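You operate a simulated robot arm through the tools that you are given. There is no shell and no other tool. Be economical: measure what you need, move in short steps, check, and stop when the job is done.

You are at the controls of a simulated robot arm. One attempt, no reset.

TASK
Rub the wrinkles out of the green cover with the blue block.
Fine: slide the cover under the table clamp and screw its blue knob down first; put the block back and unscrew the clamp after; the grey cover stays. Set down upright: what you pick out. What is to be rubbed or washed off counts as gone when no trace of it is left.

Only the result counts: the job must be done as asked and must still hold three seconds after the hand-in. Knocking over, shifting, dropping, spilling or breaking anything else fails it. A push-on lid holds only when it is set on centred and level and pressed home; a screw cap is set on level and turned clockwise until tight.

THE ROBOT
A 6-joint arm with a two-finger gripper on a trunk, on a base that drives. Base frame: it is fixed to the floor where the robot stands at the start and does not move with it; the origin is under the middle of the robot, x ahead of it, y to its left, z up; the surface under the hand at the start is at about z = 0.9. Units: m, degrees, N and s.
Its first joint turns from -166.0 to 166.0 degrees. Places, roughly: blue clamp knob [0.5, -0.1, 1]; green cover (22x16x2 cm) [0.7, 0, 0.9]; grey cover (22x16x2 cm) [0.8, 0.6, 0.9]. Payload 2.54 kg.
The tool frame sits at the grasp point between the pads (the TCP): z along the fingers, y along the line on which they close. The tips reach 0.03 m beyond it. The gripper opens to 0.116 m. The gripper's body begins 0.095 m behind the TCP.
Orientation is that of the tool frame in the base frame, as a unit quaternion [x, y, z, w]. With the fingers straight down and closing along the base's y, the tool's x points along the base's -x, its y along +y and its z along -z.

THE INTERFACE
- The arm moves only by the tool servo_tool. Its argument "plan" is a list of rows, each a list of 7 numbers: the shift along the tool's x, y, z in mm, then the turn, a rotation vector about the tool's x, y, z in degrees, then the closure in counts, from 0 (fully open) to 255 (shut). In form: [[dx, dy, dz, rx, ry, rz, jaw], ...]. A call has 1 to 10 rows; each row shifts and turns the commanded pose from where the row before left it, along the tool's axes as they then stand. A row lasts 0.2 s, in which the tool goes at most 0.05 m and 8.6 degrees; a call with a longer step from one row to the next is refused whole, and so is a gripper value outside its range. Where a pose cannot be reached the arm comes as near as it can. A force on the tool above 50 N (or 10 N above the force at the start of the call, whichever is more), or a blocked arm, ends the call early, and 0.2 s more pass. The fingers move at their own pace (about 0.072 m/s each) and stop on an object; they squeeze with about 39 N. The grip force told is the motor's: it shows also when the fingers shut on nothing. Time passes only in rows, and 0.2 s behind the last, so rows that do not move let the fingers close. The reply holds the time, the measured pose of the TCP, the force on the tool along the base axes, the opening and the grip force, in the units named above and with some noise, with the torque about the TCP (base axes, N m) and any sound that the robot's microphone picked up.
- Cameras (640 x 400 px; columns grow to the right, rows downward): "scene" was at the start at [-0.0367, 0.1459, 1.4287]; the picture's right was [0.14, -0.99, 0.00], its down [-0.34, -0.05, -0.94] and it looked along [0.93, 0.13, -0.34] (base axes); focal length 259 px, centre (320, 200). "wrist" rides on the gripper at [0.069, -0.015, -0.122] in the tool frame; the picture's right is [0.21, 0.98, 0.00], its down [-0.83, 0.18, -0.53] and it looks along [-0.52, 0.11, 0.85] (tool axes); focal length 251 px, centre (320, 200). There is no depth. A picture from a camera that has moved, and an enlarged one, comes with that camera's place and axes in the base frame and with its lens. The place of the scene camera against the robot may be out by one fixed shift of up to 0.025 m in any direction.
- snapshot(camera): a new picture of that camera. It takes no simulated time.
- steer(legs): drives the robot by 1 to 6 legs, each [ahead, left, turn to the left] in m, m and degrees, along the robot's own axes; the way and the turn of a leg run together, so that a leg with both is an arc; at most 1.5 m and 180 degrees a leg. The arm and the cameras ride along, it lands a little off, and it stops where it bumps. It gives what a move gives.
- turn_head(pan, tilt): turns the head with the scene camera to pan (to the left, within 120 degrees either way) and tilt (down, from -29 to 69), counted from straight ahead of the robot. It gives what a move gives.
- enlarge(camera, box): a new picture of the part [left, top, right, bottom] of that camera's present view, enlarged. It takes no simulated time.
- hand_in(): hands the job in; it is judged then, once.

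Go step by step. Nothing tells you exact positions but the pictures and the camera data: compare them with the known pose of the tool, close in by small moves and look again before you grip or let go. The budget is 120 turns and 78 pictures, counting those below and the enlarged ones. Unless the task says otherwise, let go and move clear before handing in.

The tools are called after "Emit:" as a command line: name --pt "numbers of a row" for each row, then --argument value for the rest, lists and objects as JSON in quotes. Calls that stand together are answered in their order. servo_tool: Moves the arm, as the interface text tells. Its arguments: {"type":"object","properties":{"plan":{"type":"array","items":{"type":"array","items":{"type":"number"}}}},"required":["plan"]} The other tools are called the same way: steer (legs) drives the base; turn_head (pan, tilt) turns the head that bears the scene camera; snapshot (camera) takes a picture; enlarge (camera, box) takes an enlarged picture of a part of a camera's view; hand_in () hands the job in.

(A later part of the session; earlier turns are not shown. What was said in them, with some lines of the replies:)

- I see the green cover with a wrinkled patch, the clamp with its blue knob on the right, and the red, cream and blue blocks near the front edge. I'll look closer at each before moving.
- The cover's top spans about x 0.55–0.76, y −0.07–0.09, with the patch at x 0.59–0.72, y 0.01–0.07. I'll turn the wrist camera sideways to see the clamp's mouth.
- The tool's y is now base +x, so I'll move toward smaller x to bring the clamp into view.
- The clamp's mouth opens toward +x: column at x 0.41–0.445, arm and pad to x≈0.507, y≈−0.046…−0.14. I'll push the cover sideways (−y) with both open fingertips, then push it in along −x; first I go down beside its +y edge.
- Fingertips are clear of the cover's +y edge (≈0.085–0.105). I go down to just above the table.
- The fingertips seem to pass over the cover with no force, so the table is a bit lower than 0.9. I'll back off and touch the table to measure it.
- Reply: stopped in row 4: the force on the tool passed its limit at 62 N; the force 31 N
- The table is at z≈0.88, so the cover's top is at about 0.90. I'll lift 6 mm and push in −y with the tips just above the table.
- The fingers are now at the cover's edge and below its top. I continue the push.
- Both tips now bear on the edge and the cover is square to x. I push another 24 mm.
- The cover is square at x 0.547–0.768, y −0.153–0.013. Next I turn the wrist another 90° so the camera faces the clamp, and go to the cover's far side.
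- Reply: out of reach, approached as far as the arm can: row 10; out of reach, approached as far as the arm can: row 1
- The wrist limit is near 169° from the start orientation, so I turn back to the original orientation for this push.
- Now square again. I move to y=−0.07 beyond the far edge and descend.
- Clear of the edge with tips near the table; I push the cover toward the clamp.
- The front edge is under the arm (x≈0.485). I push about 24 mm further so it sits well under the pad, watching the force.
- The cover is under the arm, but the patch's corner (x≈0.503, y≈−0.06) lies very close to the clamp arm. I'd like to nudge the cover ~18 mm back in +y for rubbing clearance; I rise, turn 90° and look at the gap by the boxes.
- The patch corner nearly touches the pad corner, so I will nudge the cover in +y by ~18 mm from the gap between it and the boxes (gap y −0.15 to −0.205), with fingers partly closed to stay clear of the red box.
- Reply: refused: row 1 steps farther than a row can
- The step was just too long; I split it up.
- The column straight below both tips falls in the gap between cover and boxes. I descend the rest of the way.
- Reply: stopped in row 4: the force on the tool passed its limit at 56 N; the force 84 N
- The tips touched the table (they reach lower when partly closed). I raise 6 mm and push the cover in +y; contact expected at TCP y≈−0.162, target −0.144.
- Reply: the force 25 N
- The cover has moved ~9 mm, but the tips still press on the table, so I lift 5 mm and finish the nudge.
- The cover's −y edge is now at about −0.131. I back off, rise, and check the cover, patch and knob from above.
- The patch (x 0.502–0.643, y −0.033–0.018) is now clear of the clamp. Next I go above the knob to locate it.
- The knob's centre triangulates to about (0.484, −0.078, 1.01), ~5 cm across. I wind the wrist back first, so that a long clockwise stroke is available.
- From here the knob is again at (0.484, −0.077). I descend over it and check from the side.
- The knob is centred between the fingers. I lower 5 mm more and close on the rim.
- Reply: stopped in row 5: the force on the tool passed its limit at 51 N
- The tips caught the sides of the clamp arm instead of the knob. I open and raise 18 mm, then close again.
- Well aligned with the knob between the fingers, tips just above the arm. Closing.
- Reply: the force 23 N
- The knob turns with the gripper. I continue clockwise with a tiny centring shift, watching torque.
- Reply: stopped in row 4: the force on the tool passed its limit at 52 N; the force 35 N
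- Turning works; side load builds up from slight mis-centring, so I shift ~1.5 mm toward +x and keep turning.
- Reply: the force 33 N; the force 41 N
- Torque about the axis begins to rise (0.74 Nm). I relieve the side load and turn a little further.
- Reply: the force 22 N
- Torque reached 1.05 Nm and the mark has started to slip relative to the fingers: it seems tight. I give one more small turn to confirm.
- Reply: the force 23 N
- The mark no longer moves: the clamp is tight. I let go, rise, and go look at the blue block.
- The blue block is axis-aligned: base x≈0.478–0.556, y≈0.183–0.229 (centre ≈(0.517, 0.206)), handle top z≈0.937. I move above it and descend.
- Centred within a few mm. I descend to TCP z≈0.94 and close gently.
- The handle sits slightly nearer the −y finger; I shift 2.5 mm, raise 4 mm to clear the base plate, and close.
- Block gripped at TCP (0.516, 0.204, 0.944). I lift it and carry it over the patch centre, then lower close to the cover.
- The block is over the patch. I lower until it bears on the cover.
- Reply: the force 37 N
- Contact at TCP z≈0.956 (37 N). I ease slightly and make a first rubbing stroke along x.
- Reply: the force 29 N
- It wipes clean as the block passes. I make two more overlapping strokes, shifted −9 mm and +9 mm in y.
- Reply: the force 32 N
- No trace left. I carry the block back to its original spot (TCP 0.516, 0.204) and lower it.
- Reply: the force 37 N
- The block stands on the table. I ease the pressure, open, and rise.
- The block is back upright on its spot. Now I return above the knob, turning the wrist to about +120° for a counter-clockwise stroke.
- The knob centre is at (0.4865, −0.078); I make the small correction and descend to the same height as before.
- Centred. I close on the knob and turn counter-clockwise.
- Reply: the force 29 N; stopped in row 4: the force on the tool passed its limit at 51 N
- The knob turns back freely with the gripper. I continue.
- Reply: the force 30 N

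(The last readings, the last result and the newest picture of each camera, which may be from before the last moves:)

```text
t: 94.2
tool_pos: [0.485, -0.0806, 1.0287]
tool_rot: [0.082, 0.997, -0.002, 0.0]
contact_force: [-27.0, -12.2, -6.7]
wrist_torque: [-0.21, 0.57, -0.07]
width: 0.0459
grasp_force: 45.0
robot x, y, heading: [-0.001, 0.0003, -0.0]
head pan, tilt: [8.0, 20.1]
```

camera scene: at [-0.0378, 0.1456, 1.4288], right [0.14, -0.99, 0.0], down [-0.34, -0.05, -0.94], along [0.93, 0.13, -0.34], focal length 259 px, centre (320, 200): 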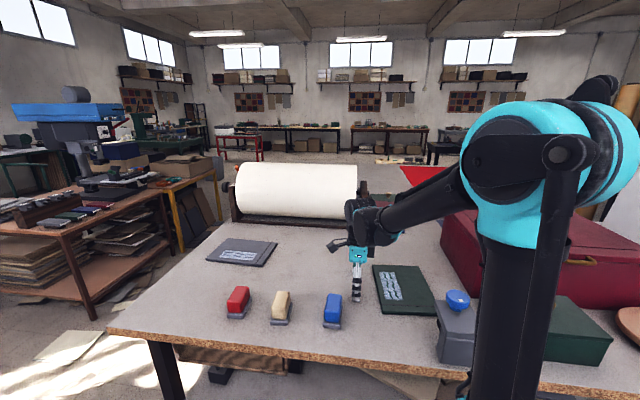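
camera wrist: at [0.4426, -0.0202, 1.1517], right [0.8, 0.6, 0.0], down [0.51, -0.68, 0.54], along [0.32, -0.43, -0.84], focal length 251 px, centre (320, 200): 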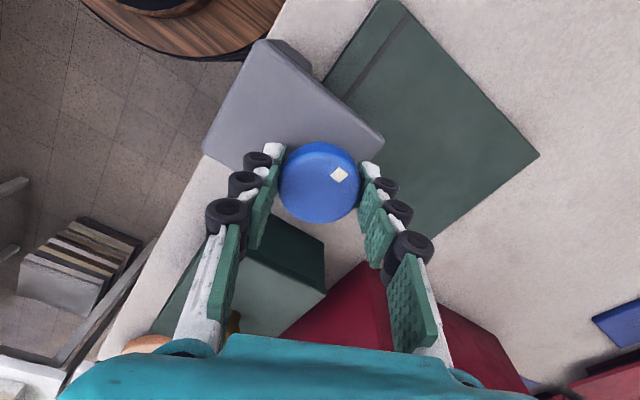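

Emit:
servo_tool --pt "1.3 -0.8 0 0 0 0 255" --pt "0 0 0 0 0 -7 255" --pt "0 0 0 0 0 -7 255" --pt "0 0 0 0 0 -7 255" --pt "0 0 0 0 0 -7 255"

Emit:
servo_tool --pt "0 0 0 0 0 -7 255" --pt "0 0 0 0 0 -7 255" --pt "0 0 0 0 0 -7 255" --pt "0 0 0 0 0 -7 255"

Emit:
snapshot --camera "wrist"

Emit:
enlarge --camera "scene" --box '[360, 230, 520, 330]'

```text
t: 95.4
tool_pos: [0.4849, -0.0801, 1.0292]
tool_rot: [-0.161, 0.987, -0.001, 0.0]
contact_force: [-1.4, -14.5, -11.3]
wrist_torque: [-0.1, -0.77, -0.08]
width: 0.0461
grasp_force: 45.4
robot x, y, heading: [0.0014, 0.0009, -0.1]
head pan, tilt: [8.0, 20.1]
```

```text
t: 96.4
tool_pos: [0.4842, -0.0808, 1.0293]
tool_rot: [-0.396, 0.918, -0.002, -0.001]
contact_force: [12.3, -31.0, -1.0]
wrist_torque: [-0.54, -0.33, -1.02]
width: 0.0461
grasp_force: 45.1
robot x, y, heading: [0.0013, 0.0024, 0.1]
head pan, tilt: [8.0, 20.1]
```

```text
16 pictures are left
camera wrist: at [0.4479, -0.1393, 1.152], right [-0.86, 0.52, 0.0], down [0.44, 0.73, 0.53], along [0.28, 0.45, -0.85], focal length 251 px, centre (320, 200)
```

wrist: 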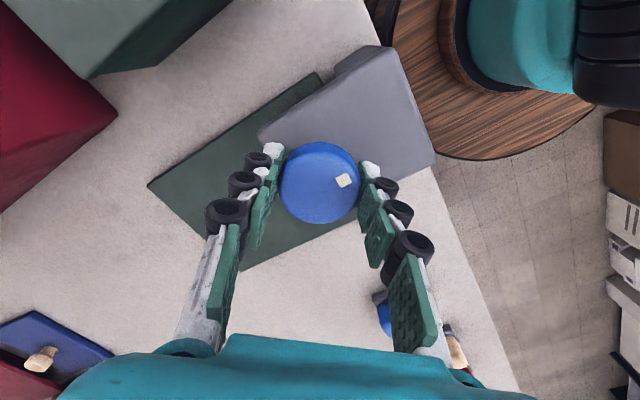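

```text
4.00 times, centred on (440, 280) of scene
camera zoom: at [-0.036, 0.1442, 1.4289], right [0.14, -0.99, 0.0], down [-0.34, -0.05, -0.94], along [0.93, 0.13, -0.34], focal length 1037 px, centre (-160, -120)
```

zoom: 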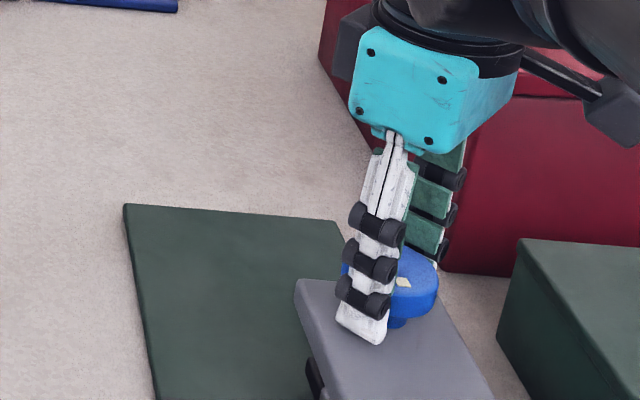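

The mark is back at its original position and the torque shows the open stop: the clamp is unscrewed. I let go and rise clear.

Emit:
servo_tool --pt "0 0 0 0 0 0 120" --pt "0 0 0 0 0 0 0" --pt "0 0 0 0 0 0 0" --pt "0 0 -40 0 0 0 0" --pt "0 0 -45 0 0 0 0" --pt "0 0 -45 0 0 0 0" --pt "0 0 -45 0 0 0 0" --pt "0 0 0 0 0 0 0"

Emit:
snapshot --camera "scene"

Emit:
enlarge --camera "scene" --box '[340, 240, 500, 340]'

```text
t: 98.2
tool_pos: [0.484, -0.081, 1.2043]
tool_rot: [-0.395, 0.919, -0.002, 0.0]
contact_force: [0.4, -0.4, -0.3]
wrist_torque: [-0.03, -0.01, -0.01]
width: 0.1159
grasp_force: 0.0
robot x, y, heading: [-0.0001, -0.0025, 0.0]
head pan, tilt: [8.0, 20.1]
```

```text
14 pictures are left
camera scene: at [-0.0367, 0.1457, 1.4287], right [0.14, -0.99, 0.0], down [-0.34, -0.05, -0.94], along [0.93, 0.13, -0.34], focal length 259 px, centre (320, 200)
```

scene: 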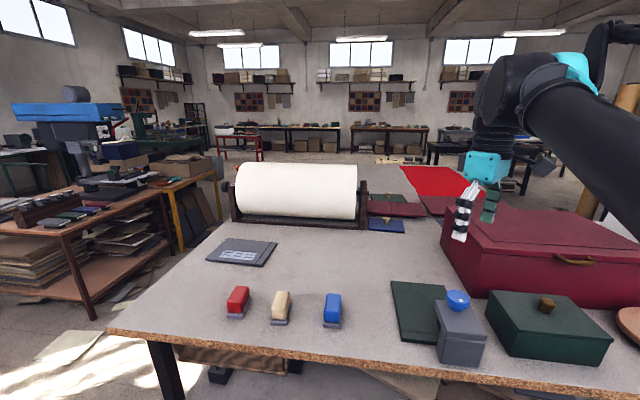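

```text
4.00 times, centred on (420, 290) of scene
camera zoom: at [-0.0367, 0.1457, 1.4287], right [0.14, -0.99, 0.0], down [-0.34, -0.05, -0.94], along [0.93, 0.13, -0.34], focal length 1037 px, centre (-80, -160)
```

zoom: 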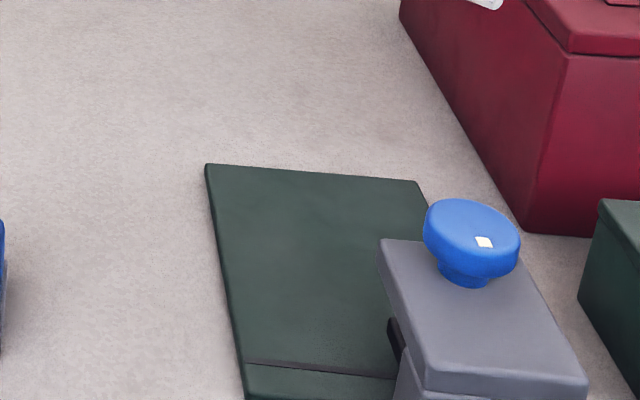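

The green cover is clean, the block is back upright, the clamp is unscrewed, the grey cover is untouched and the arm is clear, so I hand in.

Emit:
hand_in

```text
The job is handed in.
```

The wrinkles are rubbed out of the green cover with the blue block, and the last pictures show no trace of them.

- **Clamp:** I slid the cover under it and screwed the knob down before rubbing. Afterwards I unscrewed it fully; the cover is still lying under it.
- **Block:** it stands upright, within a few millimetres of where it was.
- **Grey cover:** I left it untouched.

While first reaching for the knob, the fingers briefly closed on the sides of the clamp. Nothing appears to have shifted.
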